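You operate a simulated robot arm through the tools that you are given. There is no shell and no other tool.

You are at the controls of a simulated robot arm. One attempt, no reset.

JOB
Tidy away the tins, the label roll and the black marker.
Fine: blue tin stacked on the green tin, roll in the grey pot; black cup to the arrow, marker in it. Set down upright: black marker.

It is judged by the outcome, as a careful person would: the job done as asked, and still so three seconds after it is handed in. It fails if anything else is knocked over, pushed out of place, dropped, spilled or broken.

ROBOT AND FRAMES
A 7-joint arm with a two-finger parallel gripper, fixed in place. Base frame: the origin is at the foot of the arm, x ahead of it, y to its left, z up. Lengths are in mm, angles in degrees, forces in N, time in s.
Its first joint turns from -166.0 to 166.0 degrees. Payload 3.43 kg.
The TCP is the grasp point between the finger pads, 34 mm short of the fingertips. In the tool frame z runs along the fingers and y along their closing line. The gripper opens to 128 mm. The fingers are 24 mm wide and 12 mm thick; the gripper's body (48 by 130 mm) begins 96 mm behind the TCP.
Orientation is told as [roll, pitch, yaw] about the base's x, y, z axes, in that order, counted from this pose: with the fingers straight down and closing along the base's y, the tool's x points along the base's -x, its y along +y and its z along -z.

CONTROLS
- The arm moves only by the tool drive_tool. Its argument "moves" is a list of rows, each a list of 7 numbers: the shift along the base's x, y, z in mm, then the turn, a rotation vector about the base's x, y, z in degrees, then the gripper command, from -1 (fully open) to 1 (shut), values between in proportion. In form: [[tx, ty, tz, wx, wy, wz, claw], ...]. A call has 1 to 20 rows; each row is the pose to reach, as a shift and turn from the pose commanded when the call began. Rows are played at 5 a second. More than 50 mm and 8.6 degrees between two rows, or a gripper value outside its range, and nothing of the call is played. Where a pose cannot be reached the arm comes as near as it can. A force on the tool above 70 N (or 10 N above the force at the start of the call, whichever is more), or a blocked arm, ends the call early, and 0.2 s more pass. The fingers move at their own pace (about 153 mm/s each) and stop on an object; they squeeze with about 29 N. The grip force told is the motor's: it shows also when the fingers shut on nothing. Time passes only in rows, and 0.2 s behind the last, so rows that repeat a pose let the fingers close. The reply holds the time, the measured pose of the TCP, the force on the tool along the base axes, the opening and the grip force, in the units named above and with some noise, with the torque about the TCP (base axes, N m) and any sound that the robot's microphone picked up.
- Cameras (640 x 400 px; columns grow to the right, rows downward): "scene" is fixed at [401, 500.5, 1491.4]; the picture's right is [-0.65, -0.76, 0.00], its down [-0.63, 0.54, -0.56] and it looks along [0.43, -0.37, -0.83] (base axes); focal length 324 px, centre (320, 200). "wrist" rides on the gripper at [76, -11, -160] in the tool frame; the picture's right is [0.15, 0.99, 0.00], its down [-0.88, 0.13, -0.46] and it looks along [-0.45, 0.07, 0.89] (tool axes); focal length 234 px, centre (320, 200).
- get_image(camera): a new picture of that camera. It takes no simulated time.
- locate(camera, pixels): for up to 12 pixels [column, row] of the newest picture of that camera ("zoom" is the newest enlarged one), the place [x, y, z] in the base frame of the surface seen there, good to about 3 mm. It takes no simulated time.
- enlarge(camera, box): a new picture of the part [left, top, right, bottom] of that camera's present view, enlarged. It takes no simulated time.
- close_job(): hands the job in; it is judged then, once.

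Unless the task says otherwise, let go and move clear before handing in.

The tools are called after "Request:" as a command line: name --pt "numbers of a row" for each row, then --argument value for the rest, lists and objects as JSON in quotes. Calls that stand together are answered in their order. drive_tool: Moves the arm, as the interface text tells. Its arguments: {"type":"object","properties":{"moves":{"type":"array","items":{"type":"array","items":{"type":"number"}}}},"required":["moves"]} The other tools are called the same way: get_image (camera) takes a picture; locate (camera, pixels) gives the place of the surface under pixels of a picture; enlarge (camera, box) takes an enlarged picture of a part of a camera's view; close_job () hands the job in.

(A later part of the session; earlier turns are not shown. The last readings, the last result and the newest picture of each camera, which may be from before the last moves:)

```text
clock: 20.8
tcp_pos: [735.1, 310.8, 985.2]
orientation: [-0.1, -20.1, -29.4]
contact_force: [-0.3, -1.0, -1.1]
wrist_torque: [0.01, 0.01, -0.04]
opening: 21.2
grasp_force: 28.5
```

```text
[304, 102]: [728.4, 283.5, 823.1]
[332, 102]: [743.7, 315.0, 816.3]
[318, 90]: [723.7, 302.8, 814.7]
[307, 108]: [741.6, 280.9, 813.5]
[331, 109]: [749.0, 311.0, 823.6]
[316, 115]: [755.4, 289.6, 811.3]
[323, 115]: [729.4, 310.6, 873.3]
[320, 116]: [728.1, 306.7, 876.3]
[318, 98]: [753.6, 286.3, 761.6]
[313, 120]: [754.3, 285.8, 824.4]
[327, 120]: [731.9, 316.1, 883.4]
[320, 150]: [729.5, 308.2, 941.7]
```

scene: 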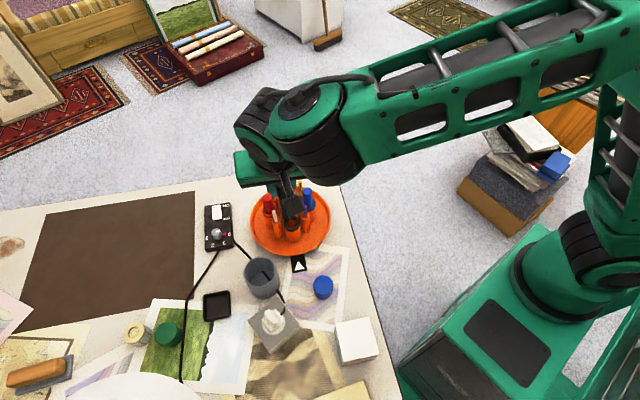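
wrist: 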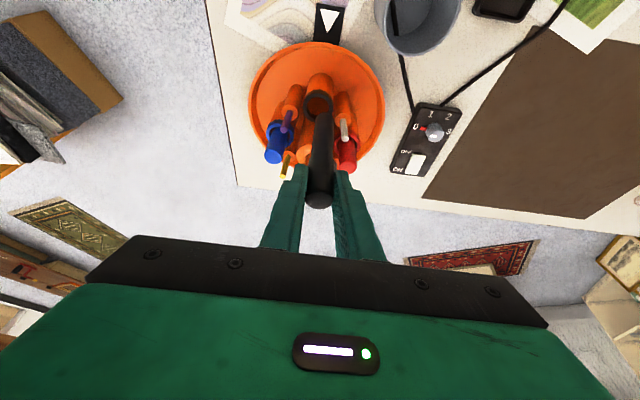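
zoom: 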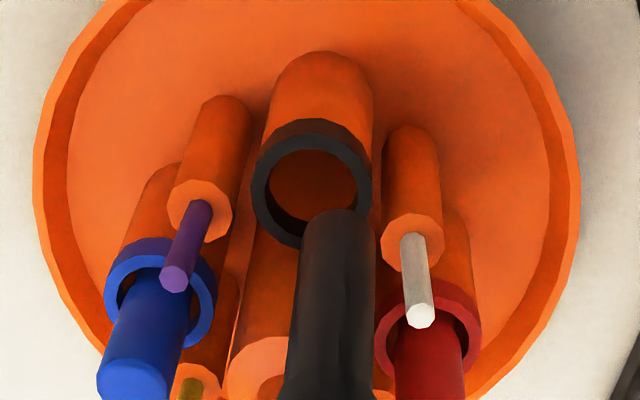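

The marker's bottom end is at about (738.8,307,868), while the cup ring centre is at about (739.5,297,824). I'll shift about −10 mm in y and lower to just above the rim, then check alignment.

Request:
drive_tool --pt "0.7 -5 0 0 0 0 1" --pt "0.7 -10 0 0 0 0 1" --pt "0.7 -10 -18 0 0 0 1" --pt "0.7 -10 -34 0 0 0 1" --pt "0.7 -10 -34 0 0 0 1"

Request:
enlarge --camera "wrist" --box '[270, 60, 370, 160]'

Request:
enlarge --camera "scene" --box '[265, 190, 325, 250]'

```text
clock: 22.0
tcp_pos: [735.4, 302.6, 952.0]
orientation: [-0.1, -19.9, -29.4]
contact_force: [0.4, 0.2, 0.3]
wrist_torque: [0.0, 0.02, -0.01]
opening: 21.5
grasp_force: 29.2
```

```text
4.00 times, centred on (320, 110) of wrist
```

zoom: 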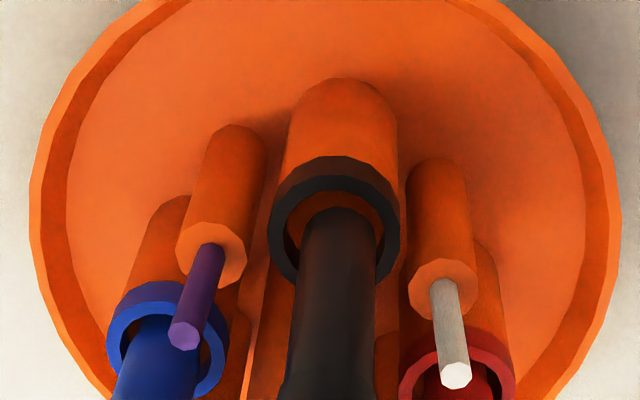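

```text
6.67 times, centred on (295, 220) of scene
```

zoom: 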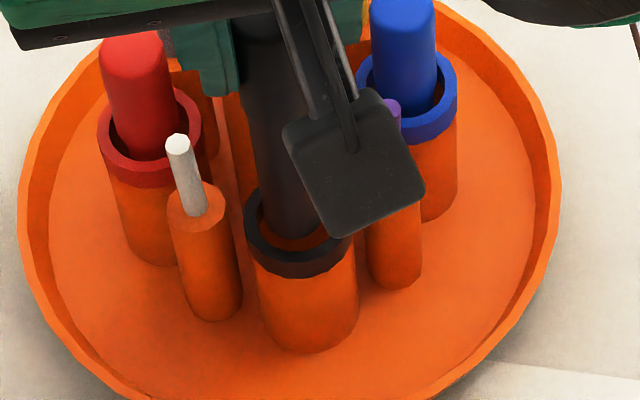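

In the wrist zoom the marker's end (x≈340) is nearly in line with the ring (x≈336). I'll locate the marker's lower edge and the ring edges for the remaining offset.

Request:
locate --camera "zoom" --pixels '[[290, 232], [275, 226], [300, 234], [258, 200], [285, 200], [262, 180], [300, 256], [300, 248], [250, 222], [258, 218], [345, 250], [300, 242]]'

Request:
enlarge --camera "wrist" --box '[290, 80, 350, 140]'

Request:
locate --camera "zoom" --pixels '[[337, 165], [300, 185], [375, 185], [337, 185], [337, 250], [337, 300], [220, 200], [440, 200], [330, 90], [330, 80], [245, 250], [420, 250]]'

```text
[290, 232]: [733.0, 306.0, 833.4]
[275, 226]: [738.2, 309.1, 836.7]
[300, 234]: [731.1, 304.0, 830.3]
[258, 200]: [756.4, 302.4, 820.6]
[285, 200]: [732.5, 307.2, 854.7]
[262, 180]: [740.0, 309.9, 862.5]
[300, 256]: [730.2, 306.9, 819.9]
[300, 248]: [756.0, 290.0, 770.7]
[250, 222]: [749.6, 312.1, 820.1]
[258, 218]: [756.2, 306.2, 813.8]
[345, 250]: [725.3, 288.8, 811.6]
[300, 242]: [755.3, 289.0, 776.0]
```

```text
6.67 times, centred on (320, 110) of wrist
```

zoom: 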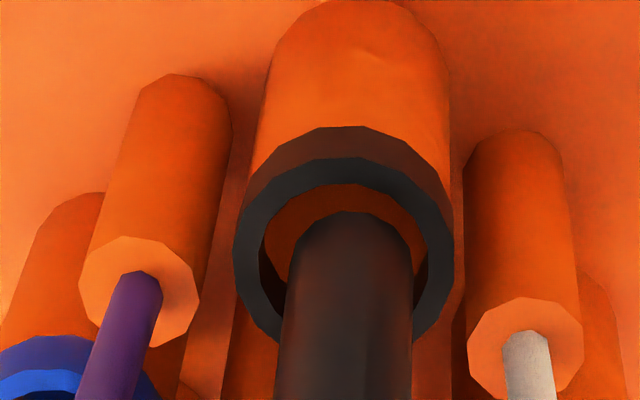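

```text
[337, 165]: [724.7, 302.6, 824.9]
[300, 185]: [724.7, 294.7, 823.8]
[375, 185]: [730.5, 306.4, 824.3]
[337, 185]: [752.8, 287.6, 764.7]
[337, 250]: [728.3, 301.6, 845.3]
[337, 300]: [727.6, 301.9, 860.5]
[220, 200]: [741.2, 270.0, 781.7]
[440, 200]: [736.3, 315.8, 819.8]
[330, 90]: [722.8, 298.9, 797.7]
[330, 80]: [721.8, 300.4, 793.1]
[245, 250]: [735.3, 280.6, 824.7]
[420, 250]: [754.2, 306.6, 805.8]
```

The estimates differ by a few millimetres, so I'll enlarge the scene view tightly on the marker's end and the ring.

Request:
enlarge --camera "scene" --box '[278, 205, 308, 235]'

Request:
enlarge --camera "wrist" --box '[302, 95, 342, 135]'

```text
13.33 times, centred on (293, 220) of scene
```

zoom: 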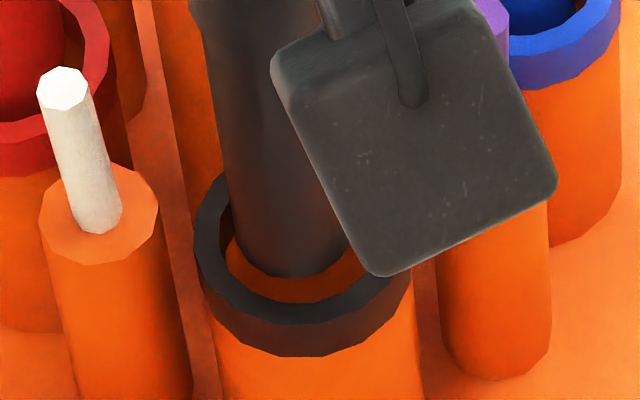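

```text
10.00 times, centred on (322, 115) of wrist
```

zoom: 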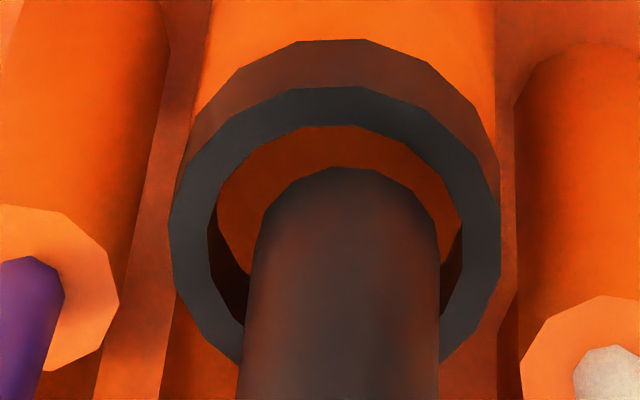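

Both views suggest the marker's end should shift about +2 in x and −4 in y to centre in the ring, given it is still about 10 mm above the rim. I'll correct that, lower 5 mm and re-check.

Request:
drive_tool --pt "1 -2 0 0 0 0 1" --pt "2 -4 0 0 0 0 1" --pt "2 -4 -5 0 0 0 1" --pt "2 -4 -5 0 0 0 1"

Request:
enlarge --camera "scene" --box '[278, 205, 308, 235]'

Request:
enlarge --camera "wrist" --box '[302, 95, 342, 135]'

```text
clock: 23.0
tcp_pos: [736.9, 297.6, 947.1]
orientation: [-0.1, -19.9, -29.3]
contact_force: [0.6, -0.1, -0.4]
wrist_torque: [-0.01, 0.0, 0.0]
opening: 21.3
grasp_force: 28.9
```

```text
13.33 times, centred on (293, 220) of scene
```

zoom: 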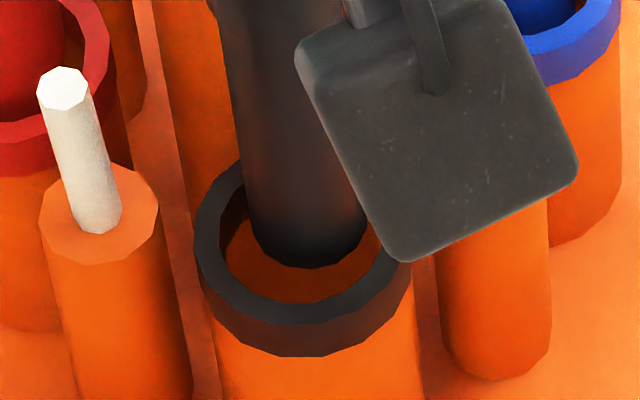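

```text
10.00 times, centred on (322, 115) of wrist
```

zoom: 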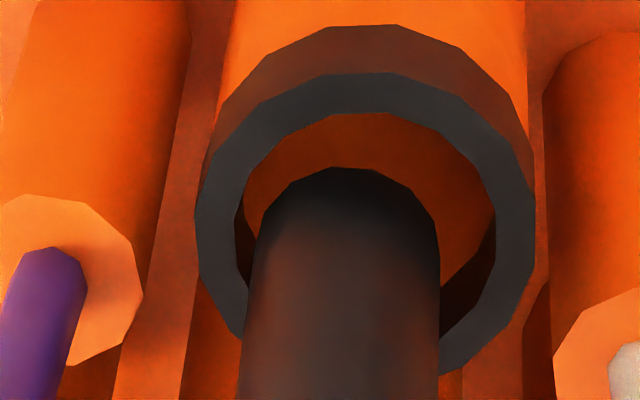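

The solution gives an offset of about (−1.0,−1.2) mm with the end about 6 mm above the rim, which is inside the roughly 4.5 mm clearance. I'll correct it and lower into the cup by 40 mm while watching the force.

Request:
drive_tool --pt "1 1.2 0 0 0 0 1" --pt "1 1.2 -4 0 0 0 1" --pt "1 1.2 -10 0 0 0 1" --pt "1 1.2 -16 0 0 0 1" --pt "1 1.2 -16 0 0 0 1"

Request:
enlarge --camera "scene" --box '[278, 205, 308, 235]'

Request:
enlarge --camera "wrist" --box '[302, 95, 342, 135]'

```text
clock: 24.2
tcp_pos: [738.6, 297.3, 930.6]
orientation: [-0.2, -20.0, -29.4]
contact_force: [0.5, -0.3, -0.5]
wrist_torque: [0.03, 0.0, 0.02]
opening: 21.4
grasp_force: 29.3
```

```text
13.33 times, centred on (293, 220) of scene
```

zoom: 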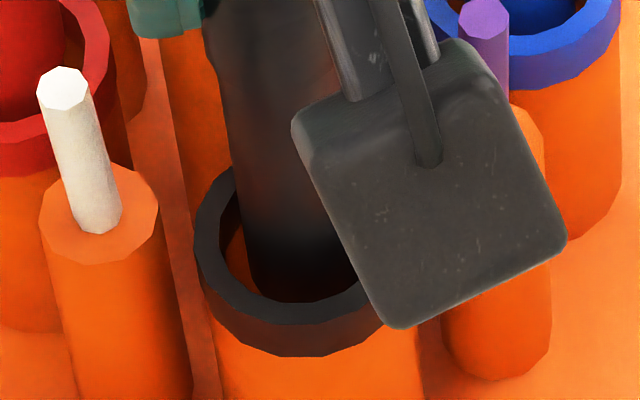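

```text
10.00 times, centred on (322, 115) of wrist
```

zoom: 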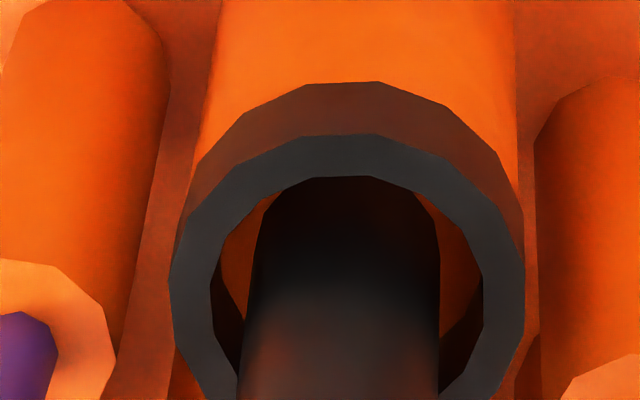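

The marker's end is inside the ring, roughly centred, and the force is about zero. I'll continue down another 40 mm.

Request:
drive_tool --pt "0 0 -10 0 0 0 1" --pt "0 0 -20 0 0 0 1" --pt "0 0 -30 0 0 0 1" --pt "0 0 -40 0 0 0 1" --pt "0 0 -40 0 0 0 1"

Request:
enlarge --camera "wrist" --box '[282, 80, 362, 160]'

Request:
enlarge --camera "scene" --box '[260, 185, 330, 255]'

```text
clock: 25.4
tcp_pos: [737.8, 296.8, 889.4]
orientation: [-0.1, -20.0, -29.4]
contact_force: [0.1, 0.0, -0.9]
wrist_torque: [-0.01, 0.02, -0.01]
opening: 20.9
grasp_force: 28.6
```

```text
5.00 times, centred on (322, 120) of wrist
```

zoom: 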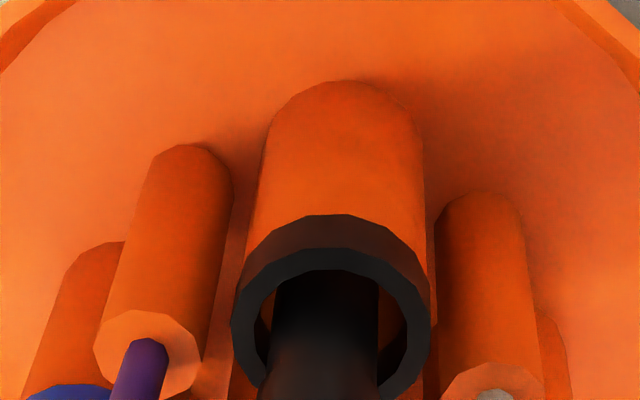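

```text
5.71 times, centred on (295, 220) of scene
```

zoom: 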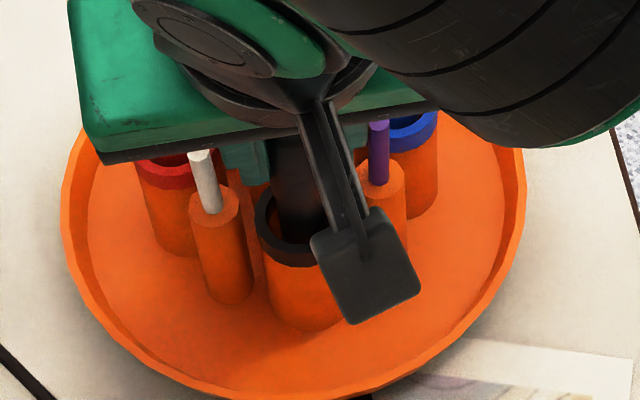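

The insertion is smooth, with the end about 21 mm above the expected cup floor. I'll lower 14 mm more and then take small steps, feeling for contact.

Request:
drive_tool --pt "0 0 -7 0 0 0 1" --pt "0 0 -14 0 0 0 1" --pt "0 0 -14 0 0 0 1"

Request:
drive_tool --pt "0 0 -2 0 0 0 1" --pt "0 0 -3.5 0 0 0 1" --pt "0 0 -3.5 0 0 0 1"

```text
clock: 26.2
tcp_pos: [739.1, 298.8, 877.3]
orientation: [-0.2, -20.0, -29.4]
contact_force: [0.6, 0.5, 0.1]
wrist_torque: [0.0, -0.01, -0.02]
opening: 21.1
grasp_force: 28.7
```

```text
clock: 27.0
tcp_pos: [738.5, 299.1, 872.4]
orientation: [-0.1, -20.1, -29.5]
contact_force: [-0.2, 0.5, -0.6]
wrist_torque: [-0.03, -0.02, 0.01]
opening: 21.1
grasp_force: 28.5
```

There is no contact yet at TCP z 872. I'll continue in 2 mm steps.

Request:
drive_tool --pt "0 0 -1 0 0 0 1" --pt "0 0 -2 0 0 0 1" --pt "0 0 -2 0 0 0 1"

Request:
drive_tool --pt "0 0 -1 0 0 0 1" --pt "0 0 -2 0 0 0 1" --pt "0 0 -2 0 0 0 1"

Request:
enlarge --camera "wrist" --box '[270, 80, 390, 200]'

```text
clock: 27.8
tcp_pos: [738.0, 297.6, 871.4]
orientation: [0.1, -20.1, -29.5]
contact_force: [-2.1, 1.0, 21.7]
wrist_torque: [0.05, 0.22, -0.05]
opening: 21.3
grasp_force: 29.1
```

```text
clock: 28.6
tcp_pos: [739.3, 296.6, 870.2]
orientation: [0.0, -20.1, -29.5]
contact_force: [3.6, -0.1, 22.5]
wrist_torque: [-0.09, -0.45, 0.01]
opening: 21.3
grasp_force: 28.9
```

```text
3.33 times, centred on (330, 140) of wrist
```

zoom: 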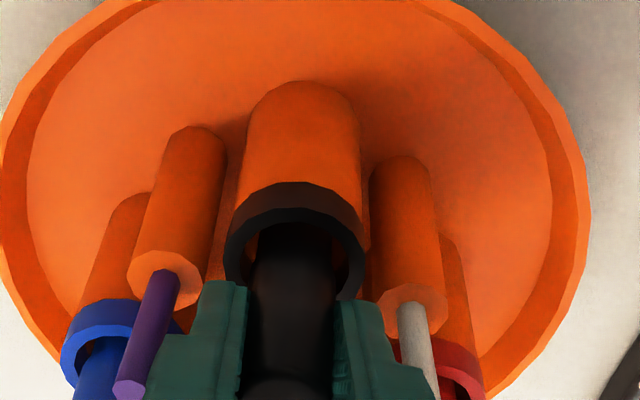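

Contact with the cup floor: about 22 N upward, with the marker at full depth. Before opening I'll check how much room the fingers have next to the purple and white sticks.

Request:
locate --camera "zoom" --pixels '[[170, 300], [130, 388], [160, 350], [175, 345], [205, 300], [235, 285], [210, 345], [410, 320], [430, 385], [375, 310], [350, 305], [400, 365]]'

Request:
enlarge --camera "wrist" --box '[260, 120, 380, 240]'

```text
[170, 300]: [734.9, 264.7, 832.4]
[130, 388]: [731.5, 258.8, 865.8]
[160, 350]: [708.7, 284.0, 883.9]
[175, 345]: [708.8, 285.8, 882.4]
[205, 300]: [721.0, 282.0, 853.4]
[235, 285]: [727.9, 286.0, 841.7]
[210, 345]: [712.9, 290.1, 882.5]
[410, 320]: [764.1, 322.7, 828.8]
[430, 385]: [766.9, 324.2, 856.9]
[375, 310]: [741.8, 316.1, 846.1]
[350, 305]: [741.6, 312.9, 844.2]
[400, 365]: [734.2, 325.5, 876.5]
```

```text
3.33 times, centred on (320, 180) of wrist
```

zoom: 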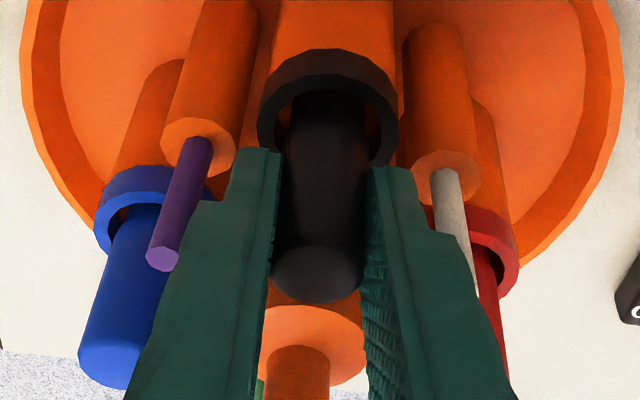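

There are about 9 mm of clearance between each finger and its stick, so I'll open to about 33 mm only. I'll ease the downward load first, then open and lift straight up.

Request:
drive_tool --pt "0 0 1.5 0 0 0 1" --pt "0 0 1.5 0 0 0 0.62" --pt "0 0 1.5 0 0 0 0.55" --pt "0 0 1.5 0 0 0 0.49" --pt "0 0 1.5 0 0 0 0.49"

Request:
enlarge --camera "wrist" --box '[260, 120, 380, 240]'

```text
clock: 29.8
tcp_pos: [738.0, 298.2, 868.7]
orientation: [-0.1, -20.0, -29.3]
contact_force: [-0.5, -0.5, 0.6]
wrist_torque: [-0.03, -0.02, 0.04]
opening: 32.6
grasp_force: 0.1
```

```text
3.33 times, centred on (320, 180) of wrist
```

zoom: 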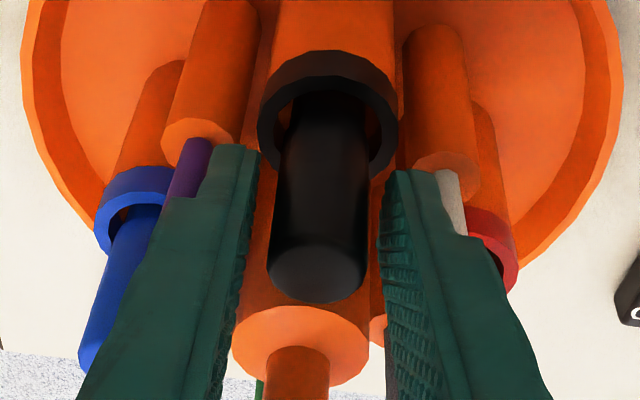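

The marker stands free in the cup. I'll lift straight up with the opening held.

Request:
drive_tool --pt "0 0 10 0 0 0 0.49" --pt "0 0 30 0 0 0 0.49" --pt "0 0 55 0 0 0 0.49" --pt "0 0 85 0 0 0 0.49" --pt "0 0 110 0 0 0 0.4" --pt "0 0 110 0 0 0 0.2"

Request:
enlarge --camera "scene" --box '[245, 170, 345, 275]'

Request:
get_image --camera "wrist"

```text
clock: 31.2
tcp_pos: [738.4, 297.5, 980.9]
orientation: [-0.1, -20.0, -29.5]
contact_force: [0.4, 1.4, -0.8]
wrist_torque: [0.0, 0.0, 0.01]
opening: 51.3
grasp_force: 0.0
```

```text
3.81 times, centred on (295, 222) of scene
```

zoom: 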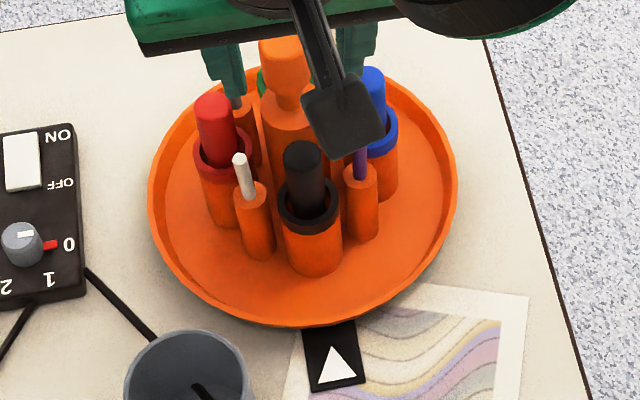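

```text
taken
```

wrist: 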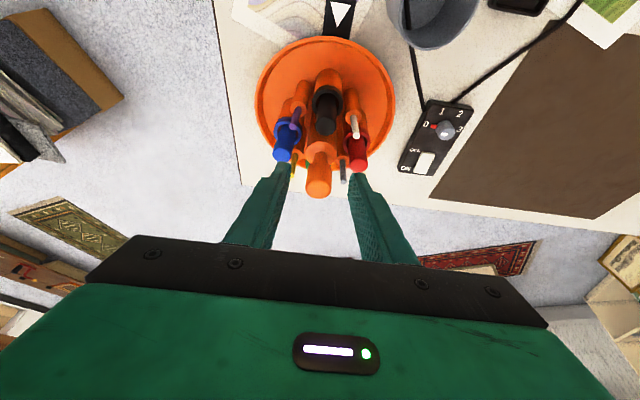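

The marker stands upright in the black cup and the turntable still points at the arrow. Next is the label roll at about (770,696). I'll return to the earlier safe waypoint near (773,552,905) with yaw 35.6, then swing in from that side, well away from the lampshade.

Request:
drive_tool --pt "3 25 0 0 0 6.5 0" --pt "6 50 0 0 0 13 0" --pt "9 76 0 0 0 19.5 0" --pt "13 102 0 0 0 26 -0.1" --pt "17 127 -10 0 0 32.5 -0.15" --pt "21 153 -20 0 0 39 -0.15" --pt "25 178 -35 0 0 45.5 -0.15" --pt "28 204 -50 0 0 52 -0.15" --pt "31 229 -65 0 0 58.5 -0.15" --pt "34.6 254.5 -76 0 0 65.1 -0.15" --pt "34.6 254.5 -76 0 0 65.1 -0.15"

Request:
get_image --camera "wrist"

Request:
get_image --camera "scene"

```text
clock: 33.6
tcp_pos: [772.4, 553.3, 904.5]
orientation: [0.0, -19.9, 35.9]
contact_force: [-0.1, 0.4, 0.0]
wrist_torque: [-0.04, 0.01, -0.01]
opening: 73.7
grasp_force: 0.1
```

```text
taken
```

wrist: 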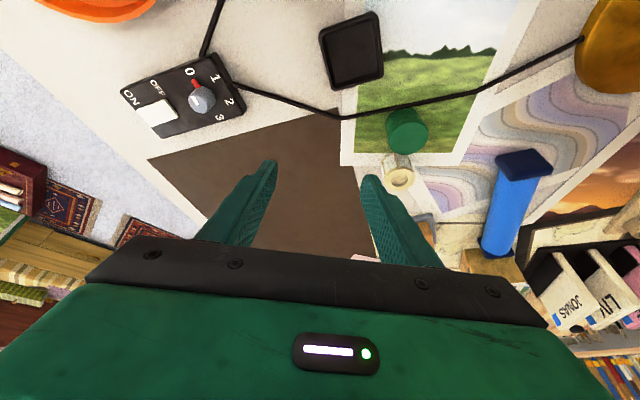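

```text
taken
```

scene: 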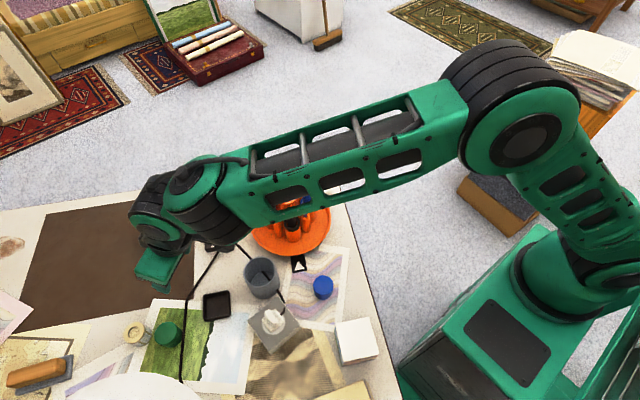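

The waypoint is reached. I'll re-measure the roll from this closer wrist view (about (400,178)) before swinging over.

Request:
enlarge --camera "wrist" --box '[350, 100, 450, 220]'

Request:
locate --camera "zoom" --pixels '[[320, 290], [336, 253], [430, 250], [382, 222], [382, 300], [382, 250], [440, 245], [335, 290], [330, 215], [300, 100], [395, 130], [382, 190]]'

Request:
locate --camera "wrist" --pixels '[[388, 180], [413, 180], [400, 172], [401, 189], [400, 180], [635, 220], [620, 40], [590, 60], [600, 90], [637, 175], [520, 165], [385, 180]]'

```text
3.33 times, centred on (400, 160) of wrist
```

zoom: 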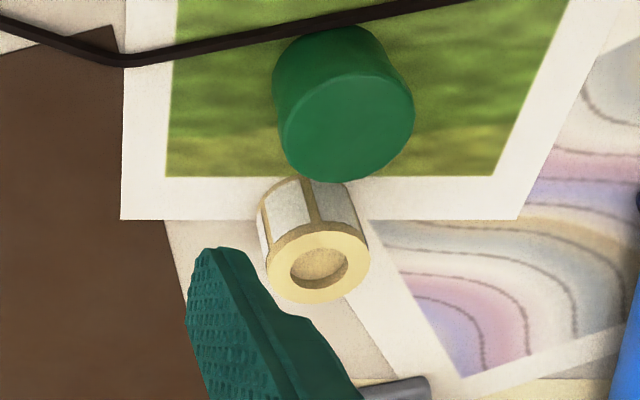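

```text
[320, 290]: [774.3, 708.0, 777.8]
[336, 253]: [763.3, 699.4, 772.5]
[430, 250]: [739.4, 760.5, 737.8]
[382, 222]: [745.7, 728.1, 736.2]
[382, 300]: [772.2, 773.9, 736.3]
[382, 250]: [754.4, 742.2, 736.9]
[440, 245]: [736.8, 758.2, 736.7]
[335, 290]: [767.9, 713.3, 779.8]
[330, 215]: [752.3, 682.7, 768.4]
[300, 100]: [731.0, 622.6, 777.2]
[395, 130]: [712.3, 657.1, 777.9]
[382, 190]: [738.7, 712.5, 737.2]
```

```text
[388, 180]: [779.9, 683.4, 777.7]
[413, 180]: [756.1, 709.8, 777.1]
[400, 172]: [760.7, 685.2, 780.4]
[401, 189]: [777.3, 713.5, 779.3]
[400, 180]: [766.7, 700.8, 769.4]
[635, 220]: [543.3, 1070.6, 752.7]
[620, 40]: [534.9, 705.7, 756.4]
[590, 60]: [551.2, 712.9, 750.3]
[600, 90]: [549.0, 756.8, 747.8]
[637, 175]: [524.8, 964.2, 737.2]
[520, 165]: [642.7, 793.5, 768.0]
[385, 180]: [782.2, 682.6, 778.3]
```

The roll is centred at about (769,697) with its top near z 775, at azimuth 42.2°. I'll swing to r≈1005, z 860 above and before it, with yaw 42.2 and the gripper open about 74 mm.

Request:
drive_tool --pt "-5 25 -5 0 0 1.4 -0.15" --pt "-11 50 -15 0 0 2.8 -0.15" --pt "-17 75 -25 0 0 4.2 -0.15" --pt "-23 100 -35 0 0 5.5 -0.15" --pt "-28.3 122.4 -45 0 0 6.6 -0.15" --pt "-28.3 122.4 -45 0 0 6.6 -0.15"

Request:
get_image --camera "wrist"

Request:
get_image --camera "scene"

```text
clock: 35.0
tcp_pos: [744.7, 676.5, 859.9]
orientation: [0.1, -20.0, 42.3]
contact_force: [-0.6, -0.8, 0.2]
wrist_torque: [0.02, 0.01, 0.01]
opening: 73.6
grasp_force: 0.0
```

```text
taken
```

wrist: 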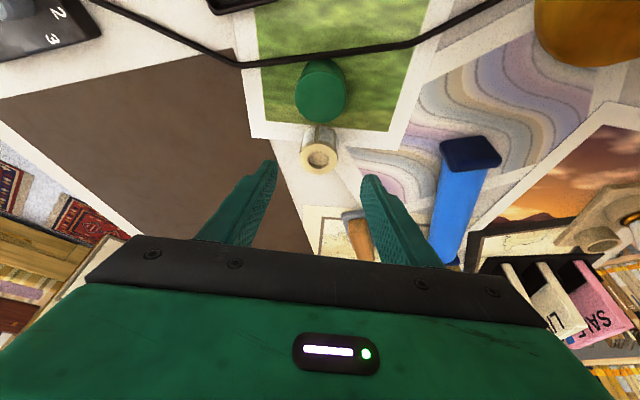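

```text
taken
```

scene: 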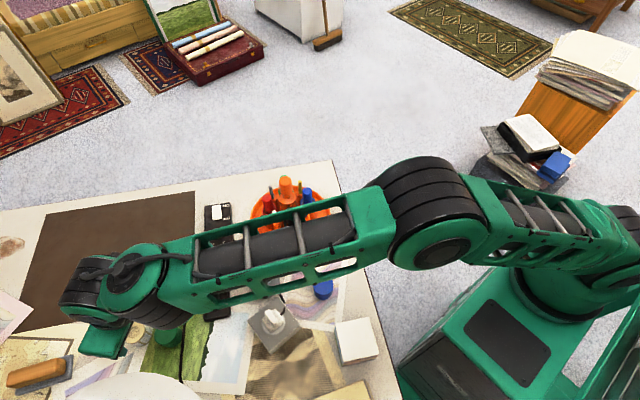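

The pose is reached and the roll (318,155) sits between the fingers at (270,170) and (372,185). I'll check clearance to the lampshade and the roll's position relative to the tool.

Request:
locate --camera "scene" --pixels '[[165, 322], [200, 310], [100, 350], [150, 378], [190, 385], [120, 383], [130, 345], [260, 290]]'

Request:
enlarge --camera "wrist" --box '[250, 100, 400, 220]'

Request:
locate --camera "wrist" --pixels '[[303, 157], [337, 157], [319, 145], [319, 170], [320, 128], [300, 90], [343, 90], [322, 60], [322, 122], [268, 170], [372, 185], [240, 66]]'

```text
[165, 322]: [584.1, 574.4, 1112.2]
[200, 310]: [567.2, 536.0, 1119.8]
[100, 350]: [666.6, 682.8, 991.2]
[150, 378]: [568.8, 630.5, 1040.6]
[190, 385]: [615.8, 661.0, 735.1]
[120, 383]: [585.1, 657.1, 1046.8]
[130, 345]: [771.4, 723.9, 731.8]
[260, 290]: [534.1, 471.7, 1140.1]
```

```text
3.33 times, centred on (325, 160) of wrist
```

zoom: 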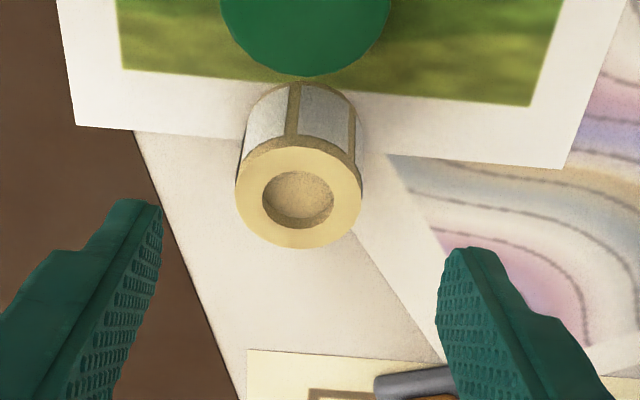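

```text
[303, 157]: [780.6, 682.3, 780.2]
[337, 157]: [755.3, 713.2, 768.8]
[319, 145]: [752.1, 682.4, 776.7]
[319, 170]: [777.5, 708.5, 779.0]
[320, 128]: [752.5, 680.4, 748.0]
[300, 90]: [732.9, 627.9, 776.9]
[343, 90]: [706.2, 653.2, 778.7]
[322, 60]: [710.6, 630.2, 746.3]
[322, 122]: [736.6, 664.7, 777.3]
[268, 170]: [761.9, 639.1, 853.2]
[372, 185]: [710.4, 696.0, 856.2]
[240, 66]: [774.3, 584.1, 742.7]
```

The roll is centred between the fingers at about (768,697), and the forearm clears the lampshade by about 55 mm sideways and 70 mm in height. I'll move down along the tool axis to TCP (761.5,691.2,790).

Request:
drive_tool --pt "5.6 5.6 -23 0 0 0 -0.15" --pt "11.2 11.2 -46 0 0 0 -0.15" --pt "16.8 16.8 -60 0 0 0 -0.15" --pt "16.8 16.8 -60 0 0 0 -0.15"

Request:
get_image --camera "wrist"

Request:
enlarge --camera "scene" --box '[60, 270, 220, 400]'

```text
clock: 36.0
tcp_pos: [760.9, 692.6, 798.9]
orientation: [0.0, -19.9, 42.3]
contact_force: [0.0, -0.3, -0.3]
wrist_torque: [0.02, 0.02, -0.02]
opening: 73.5
grasp_force: 0.0
```

```text
taken
```

wrist: 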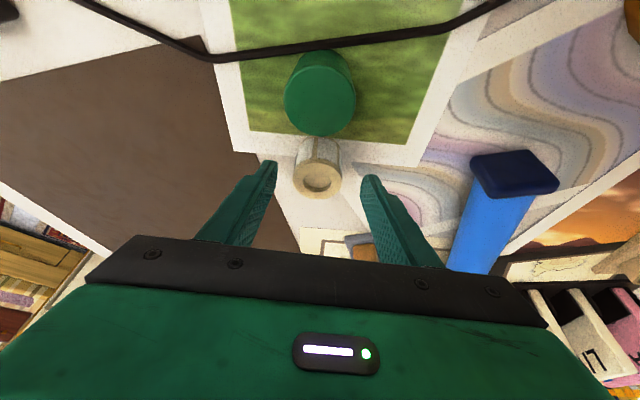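

```text
3.08 times, centred on (140, 335) of scene
```

zoom: 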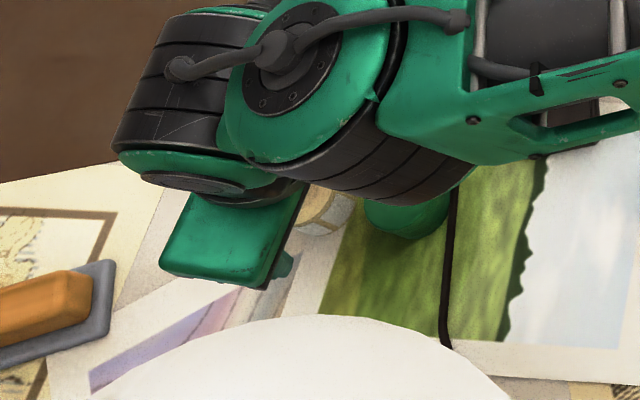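

The fingers straddle the roll (roll 318, finger midpoint about 319). I'll lower the last 9 mm and close gently.

Request:
drive_tool --pt "0 0 -5 0 0 0 -0.15" --pt "0 0 -9 0 0 0 0" --pt "0 0 -9 0 0 0 0.2" --pt "0 0 -9 0 0 0 0.3" --pt "0 0 -9 0 0 0 0.5" --pt "0 0 -9 0 0 0 1" --pt "0 0 -9 0 0 0 1"

Request:
enlarge --camera "wrist" --box '[250, 100, 400, 220]'

```text
clock: 37.6
tcp_pos: [761.0, 691.5, 788.5]
orientation: [0.0, -19.9, 42.4]
contact_force: [-1.1, -0.1, 0.5]
wrist_torque: [-0.01, 0.03, 0.0]
opening: 40.4
grasp_force: 29.5
```

```text
3.33 times, centred on (325, 160) of wrist
```

zoom: 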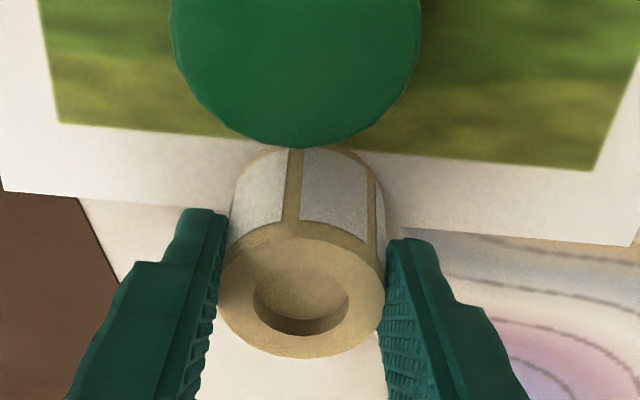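

The roll is held (opening 40.4, grip 29.5 N). I'll lift it, retract along the tool axis and swing back to the safe waypoint.

Request:
drive_tool --pt "0 0 10 0 0 0 1" --pt "0 0 30 0 0 0 1" --pt "-10 -9 58 0 0 0 1" --pt "-19 -17 80 0 0 0 1" --pt "-12 -45 90 0 0 -1.7 1" --pt "-5 -75 100 0 0 -3.3 1" --pt "3 -107 108 0 0 -5 1" --pt "11.5 -139.2 114 0 0 -6.6 1" --pt "11.5 -139.2 114 0 0 -6.6 1"

Request:
get_image --camera "wrist"

Request:
get_image --camera "scene"

```text
clock: 39.6
tcp_pos: [772.7, 552.7, 904.8]
orientation: [0.0, -19.9, 35.7]
contact_force: [0.0, -0.2, -0.3]
wrist_torque: [0.0, 0.03, 0.03]
opening: 0.2
grasp_force: 29.4
```

```text
taken
```

wrist: 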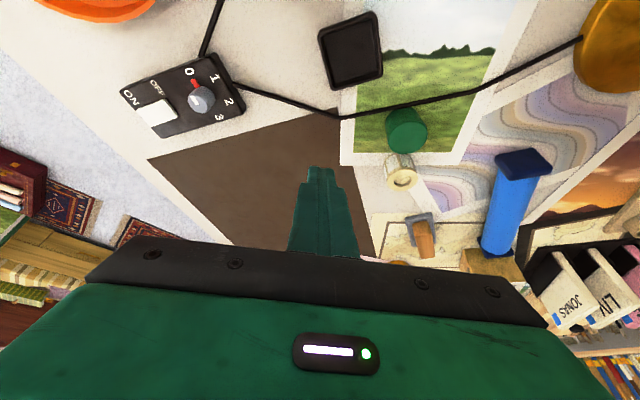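

```text
taken
```

scene: 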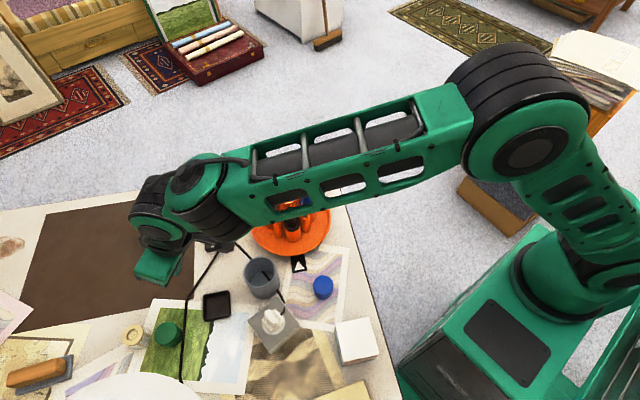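

The gripper reads fully closed (0.2 mm): the roll slipped out and is still standing at about (400,178) in the wrist view. I'll check its condition and position; the grip needs to be deeper.

Request:
enlarge --camera "wrist" --box '[350, 100, 450, 220]'

Request:
locate --camera "zoom" --pixels '[[265, 265], [369, 265], [317, 232], [317, 303], [275, 90], [413, 105], [335, 30], [345, 180], [330, 200], [317, 250], [340, 128], [300, 200]]'

Request:
enlarge --camera "scene" --box '[110, 295, 210, 375]'

```text
3.33 times, centred on (400, 160) of wrist
```

zoom: 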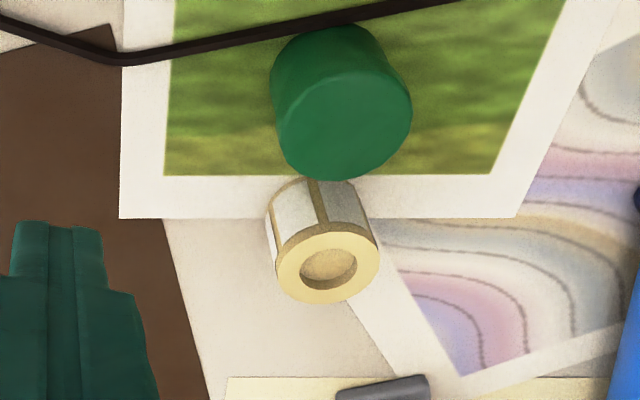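

```text
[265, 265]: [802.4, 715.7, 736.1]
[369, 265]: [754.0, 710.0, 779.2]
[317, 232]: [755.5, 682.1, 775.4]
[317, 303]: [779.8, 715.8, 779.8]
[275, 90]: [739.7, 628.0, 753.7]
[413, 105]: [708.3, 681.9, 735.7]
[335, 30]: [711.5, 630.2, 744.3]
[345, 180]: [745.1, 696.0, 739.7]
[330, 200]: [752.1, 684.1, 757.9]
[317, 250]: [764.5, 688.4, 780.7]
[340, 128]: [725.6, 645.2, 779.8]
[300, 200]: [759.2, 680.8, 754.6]
```

```text
5.00 times, centred on (160, 335) of scene
```

zoom: 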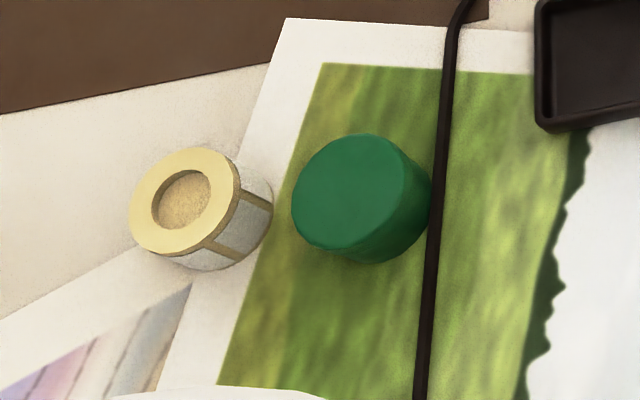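

The roll is undamaged and still upright, at about (767,701). The first grip was only on the fingertips, so I'll re-approach and grip it much deeper, with the TCP near the roll's top.

Request:
drive_tool --pt "0 0 0 0 0 0 -0.15" --pt "-6 25 -5 0 0 1.4 -0.15" --pt "-12 50 -15 0 0 2.8 -0.15" --pt "-19 75 -25 0 0 4.2 -0.15" --pt "-26 100 -35 0 0 5.6 -0.15" --pt "-33.1 124.4 -44.4 0 0 6.8 -0.15" --pt "-33.1 124.4 -44.4 0 0 6.8 -0.15"

Request:
enlarge --camera "wrist" --box '[250, 100, 400, 220]'

Request:
locate --camera "zoom" --pixels '[[240, 200], [360, 200], [300, 155], [300, 243], [300, 120], [305, 200], [150, 210], [445, 265], [305, 60], [320, 110], [200, 300], [420, 330]]'

```text
clock: 41.2
tcp_pos: [742.4, 678.3, 858.9]
orientation: [0.0, -20.0, 42.4]
contact_force: [-0.1, 0.9, -0.8]
wrist_torque: [0.04, -0.02, 0.0]
opening: 73.7
grasp_force: 0.1
```

```text
3.33 times, centred on (325, 160) of wrist
```

zoom: 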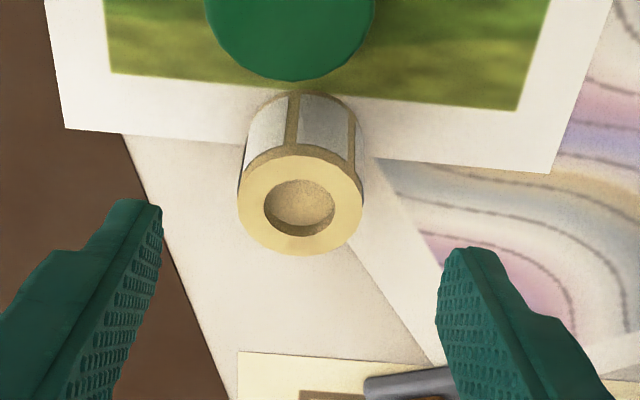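

```text
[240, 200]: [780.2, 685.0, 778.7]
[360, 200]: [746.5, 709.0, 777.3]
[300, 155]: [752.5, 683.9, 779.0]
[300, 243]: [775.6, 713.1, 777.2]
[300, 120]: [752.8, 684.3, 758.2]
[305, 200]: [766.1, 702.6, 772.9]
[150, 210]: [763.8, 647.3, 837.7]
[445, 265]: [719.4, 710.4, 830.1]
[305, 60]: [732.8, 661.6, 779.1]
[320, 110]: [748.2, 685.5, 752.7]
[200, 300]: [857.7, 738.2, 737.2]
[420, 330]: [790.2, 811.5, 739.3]
```

The roll is centred at about (764.5,698.5) and in line with the fingers (roll 300.5, finger midpoint 300). I'll descend to TCP z 776, with the fingertips about 4 mm above the table.

Request:
drive_tool --pt "7 6 -28 0 0 0 -0.15" --pt "14 12.5 -56 0 0 0 -0.15" --pt "20.3 18.2 -76 0 0 0 -0.1" --pt "20.3 18.2 -84 0 0 0 -0.1" --pt "20.3 18.2 -84 0 0 0 -0.1"

Request:
enlarge --camera "wrist" --box '[240, 110, 400, 240]'

Request:
enlarge --camera "scene" --box '[80, 270, 200, 390]'

```text
clock: 42.4
tcp_pos: [761.2, 696.3, 774.6]
orientation: [0.0, -20.0, 42.5]
contact_force: [0.5, 0.3, 0.1]
wrist_torque: [-0.02, 0.01, 0.01]
opening: 70.4
grasp_force: 0.1
```

```text
3.08 times, centred on (320, 175) of wrist
```

zoom: 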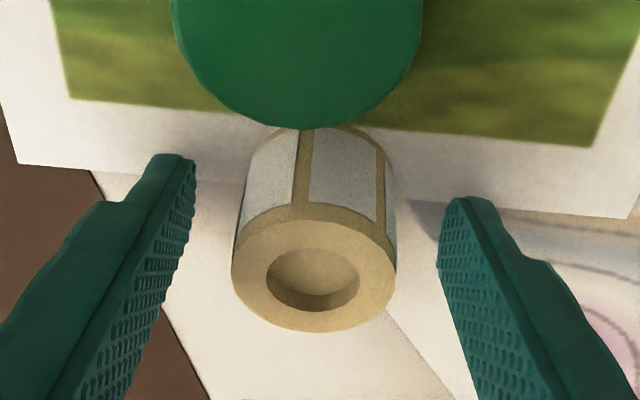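

```text
3.33 times, centred on (140, 330) of scene
```

zoom: 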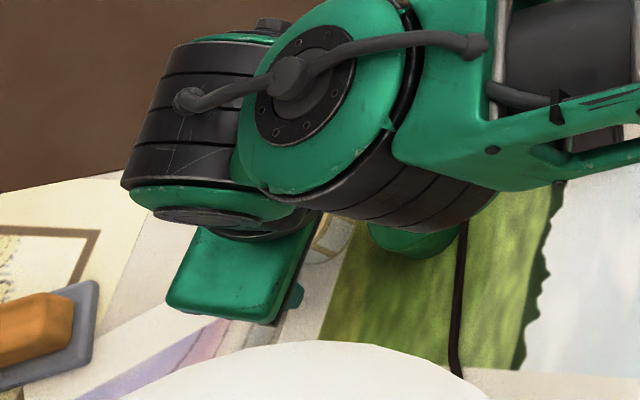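

The gaps either side are equal, about 45 px each, and the fingertips are near the roll's base. Closing gently now.

Request:
drive_tool --pt "0 0 0 0 0 0 0.1" --pt "0 0 0 0 0 0 0.25" --pt "0 0 0 0 0 0 0.32" --pt "0 0 0 0 0 0 0.5" --pt "0 0 0 0 0 0 1" --pt "0 0 0 0 0 0 1" --pt "0 0 2 0 0 0 1" --pt "0 0 4 0 0 0 1"

Request:
enlarge --camera "wrist" --box '[240, 110, 400, 240]'

```text
clock: 44.2
tcp_pos: [760.7, 694.6, 780.4]
orientation: [0.0, -20.0, 42.5]
contact_force: [-0.5, -0.7, -1.8]
wrist_torque: [-0.01, 0.02, 0.01]
opening: 40.4
grasp_force: 28.7
```

```text
3.08 times, centred on (320, 175) of wrist
```

zoom: 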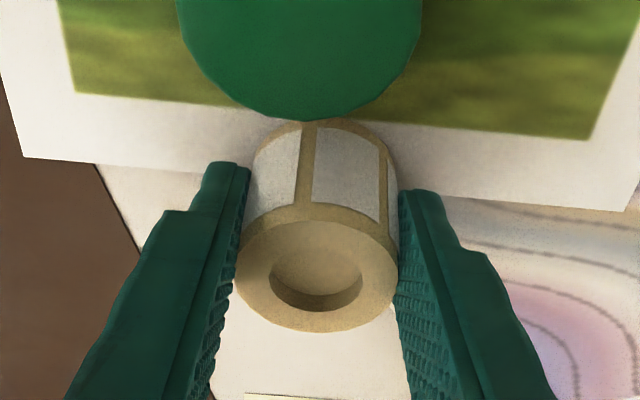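

The roll came up 4 mm with the fingers, showing about 1.8 N of weight. I'll lift further slowly and verify.

Request:
drive_tool --pt "0 0 5 0 0 0 1" --pt "0 0 12 0 0 0 1" --pt "0 0 20 0 0 0 1" --pt "0 0 28 0 0 0 1" --pt "0 0 28 0 0 0 1"

Request:
enlarge --camera "wrist" --box '[240, 110, 400, 240]'

```text
clock: 45.4
tcp_pos: [760.6, 695.8, 807.9]
orientation: [0.0, -20.0, 42.4]
contact_force: [0.5, 0.3, -0.4]
wrist_torque: [0.0, 0.0, 0.03]
opening: 40.5
grasp_force: 29.1
```

```text
3.08 times, centred on (320, 175) of wrist
```

zoom: 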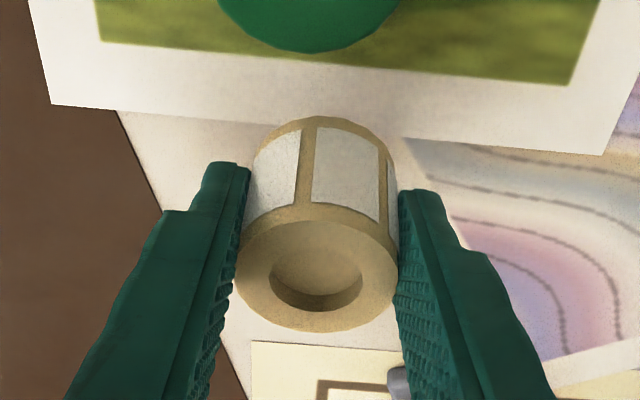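

The roll is firmly held. I'll retract and swing back to the waypoint near (773,552,905).

Request:
drive_tool --pt "-5 -4 15 0 0 0 1" --pt "-11 -10 35 0 0 0 1" --pt "-19 -17 58 0 0 0 1" --pt "-15 -40 68 0 0 -1.5 1" --pt "-10 -65 78 0 0 -3 1" --pt "-3 -90 86 0 0 -4.5 1" --pt "5 -116 92 0 0 -5.7 1" --pt "12.8 -142.6 96.4 0 0 -6.8 1" --pt "12.8 -142.6 96.4 0 0 -6.8 1"

Request:
get_image --camera "wrist"

```text
clock: 47.4
tcp_pos: [774.2, 552.4, 906.0]
orientation: [-0.1, -20.0, 35.7]
contact_force: [-0.8, 0.1, -0.3]
wrist_torque: [-0.01, 0.0, -0.01]
opening: 40.7
grasp_force: 28.7
```

```text
taken
```

wrist: 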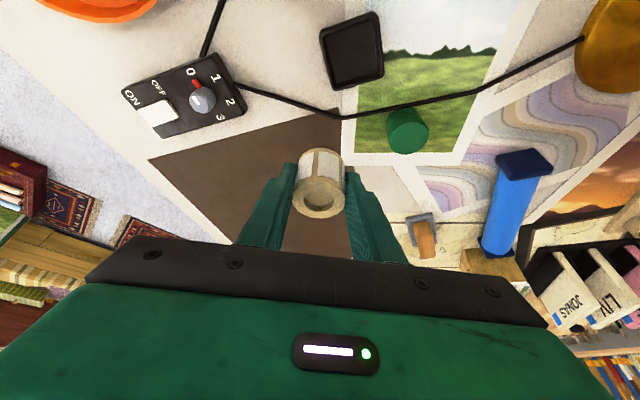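

The roll is secure at (318,185). I'll carry it over the pot at about (688,426), staying above its rim at z 818.

Request:
drive_tool --pt "-18 -26 8 0 0 0 1" --pt "-36 -52 15 0 0 0 1" --pt "-54 -78 15 0 0 0 1" --pt "-72 -104 15 0 0 0 1" --pt "-85 -122 15 0 0 0 1" --pt "-90 -129.6 15 0 0 0 1" --pt "-90 -129.6 15 0 0 0 1"

Request:
get_image --camera "wrist"

Request:
enlarge --camera "scene" --box '[210, 220, 330, 340]'

```text
clock: 49.0
tcp_pos: [682.1, 423.6, 920.1]
orientation: [0.0, -20.1, 35.7]
contact_force: [0.4, 0.1, -1.0]
wrist_torque: [-0.01, -0.01, -0.03]
opening: 40.4
grasp_force: 29.2
```

```text
taken
```

wrist: 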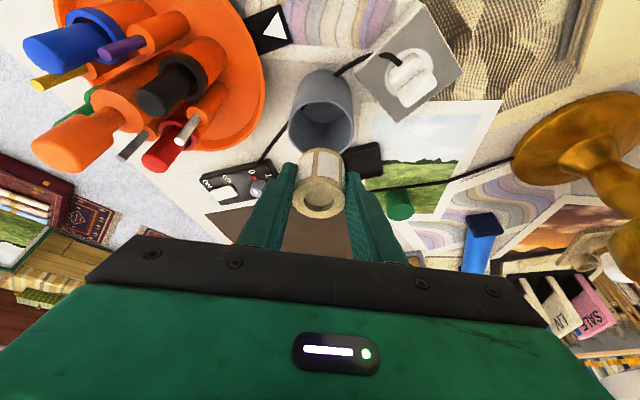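

```text
3.33 times, centred on (270, 280) of scene
```

zoom: 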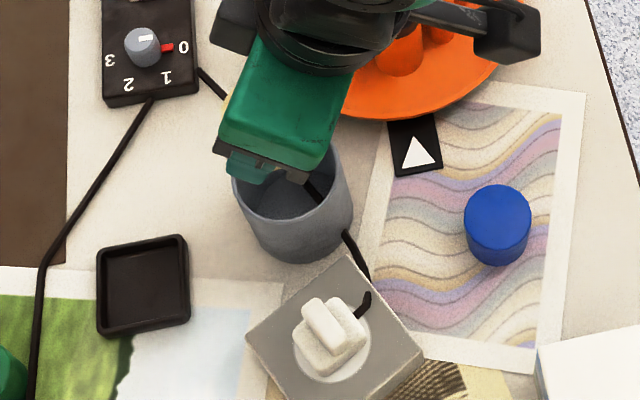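

The roll is above the pot. I'll measure the pot's rim (outer and inner) in the wrist view to line up.

Request:
enlarge --camera "wrist" --box '[270, 60, 380, 220]'

Request:
locate --camera "wrist" --pixels '[[288, 120], [354, 120], [294, 120], [350, 120], [322, 99], [322, 103], [293, 135], [350, 140], [300, 106], [345, 108], [322, 130], [310, 142]]'

```text
2.50 times, centred on (325, 140) of wrist
```

zoom: 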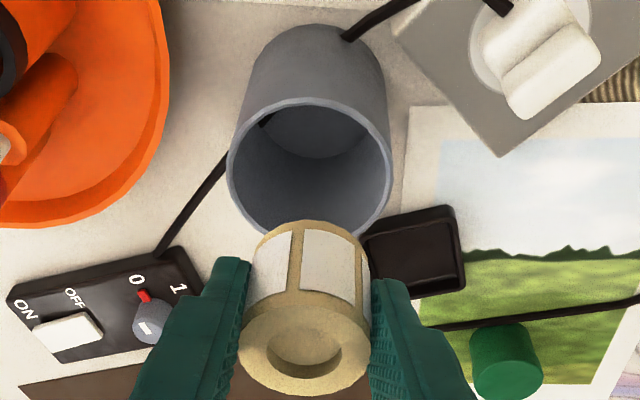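

```text
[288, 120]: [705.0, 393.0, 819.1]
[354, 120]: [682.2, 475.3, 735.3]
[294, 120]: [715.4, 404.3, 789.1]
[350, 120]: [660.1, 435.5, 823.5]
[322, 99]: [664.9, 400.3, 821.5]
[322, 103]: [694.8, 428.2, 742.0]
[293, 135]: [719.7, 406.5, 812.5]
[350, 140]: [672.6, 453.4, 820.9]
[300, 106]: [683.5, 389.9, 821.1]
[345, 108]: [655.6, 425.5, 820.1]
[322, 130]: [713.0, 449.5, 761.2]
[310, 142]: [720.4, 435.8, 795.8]
```

The rim fits a circle centred at (690,424.5) with an inner radius of about 33.5, so the fingers (64 mm across the roll) can't go inside; the roll must be let go with its base at the rim. I'll centre it and lower to just above the rim.

Request:
drive_tool --pt "1.5 -1.5 -15 0 0 0 1" --pt "1.5 -1.5 -35 0 0 0 1" --pt "1.5 -1.5 -52 0 0 0 1" --pt "1.5 -1.5 -52 0 0 0 1"

Request:
enlarge --camera "wrist" --box '[260, 50, 380, 220]'

Request:
enlarge --camera "scene" --box '[230, 235, 300, 305]'

```text
clock: 50.0
tcp_pos: [684.1, 419.7, 866.4]
orientation: [0.0, -20.0, 35.7]
contact_force: [0.1, -1.0, -1.1]
wrist_torque: [-0.04, -0.01, -0.02]
opening: 40.6
grasp_force: 29.3
```

```text
2.35 times, centred on (320, 135) of wrist
```

zoom: 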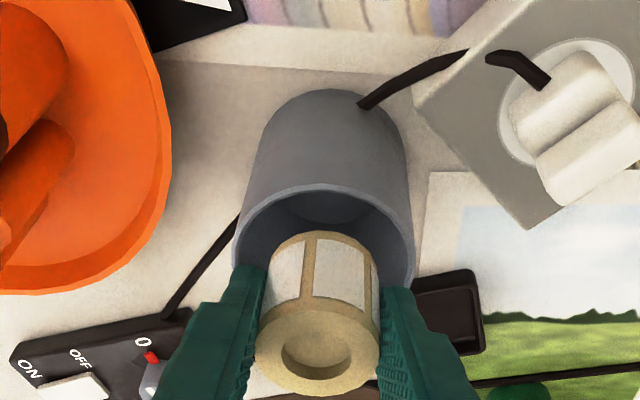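

```text
5.71 times, centred on (265, 270) of scene
```

zoom: 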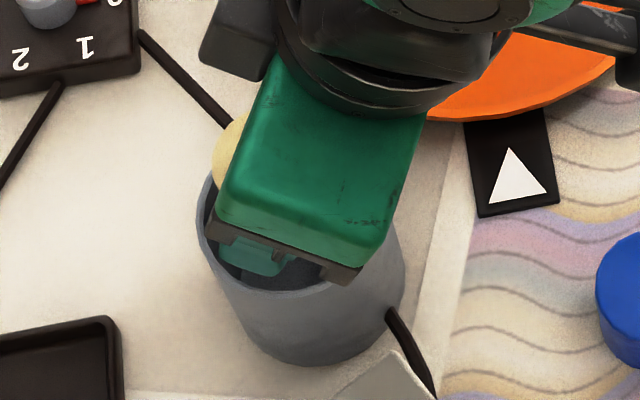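

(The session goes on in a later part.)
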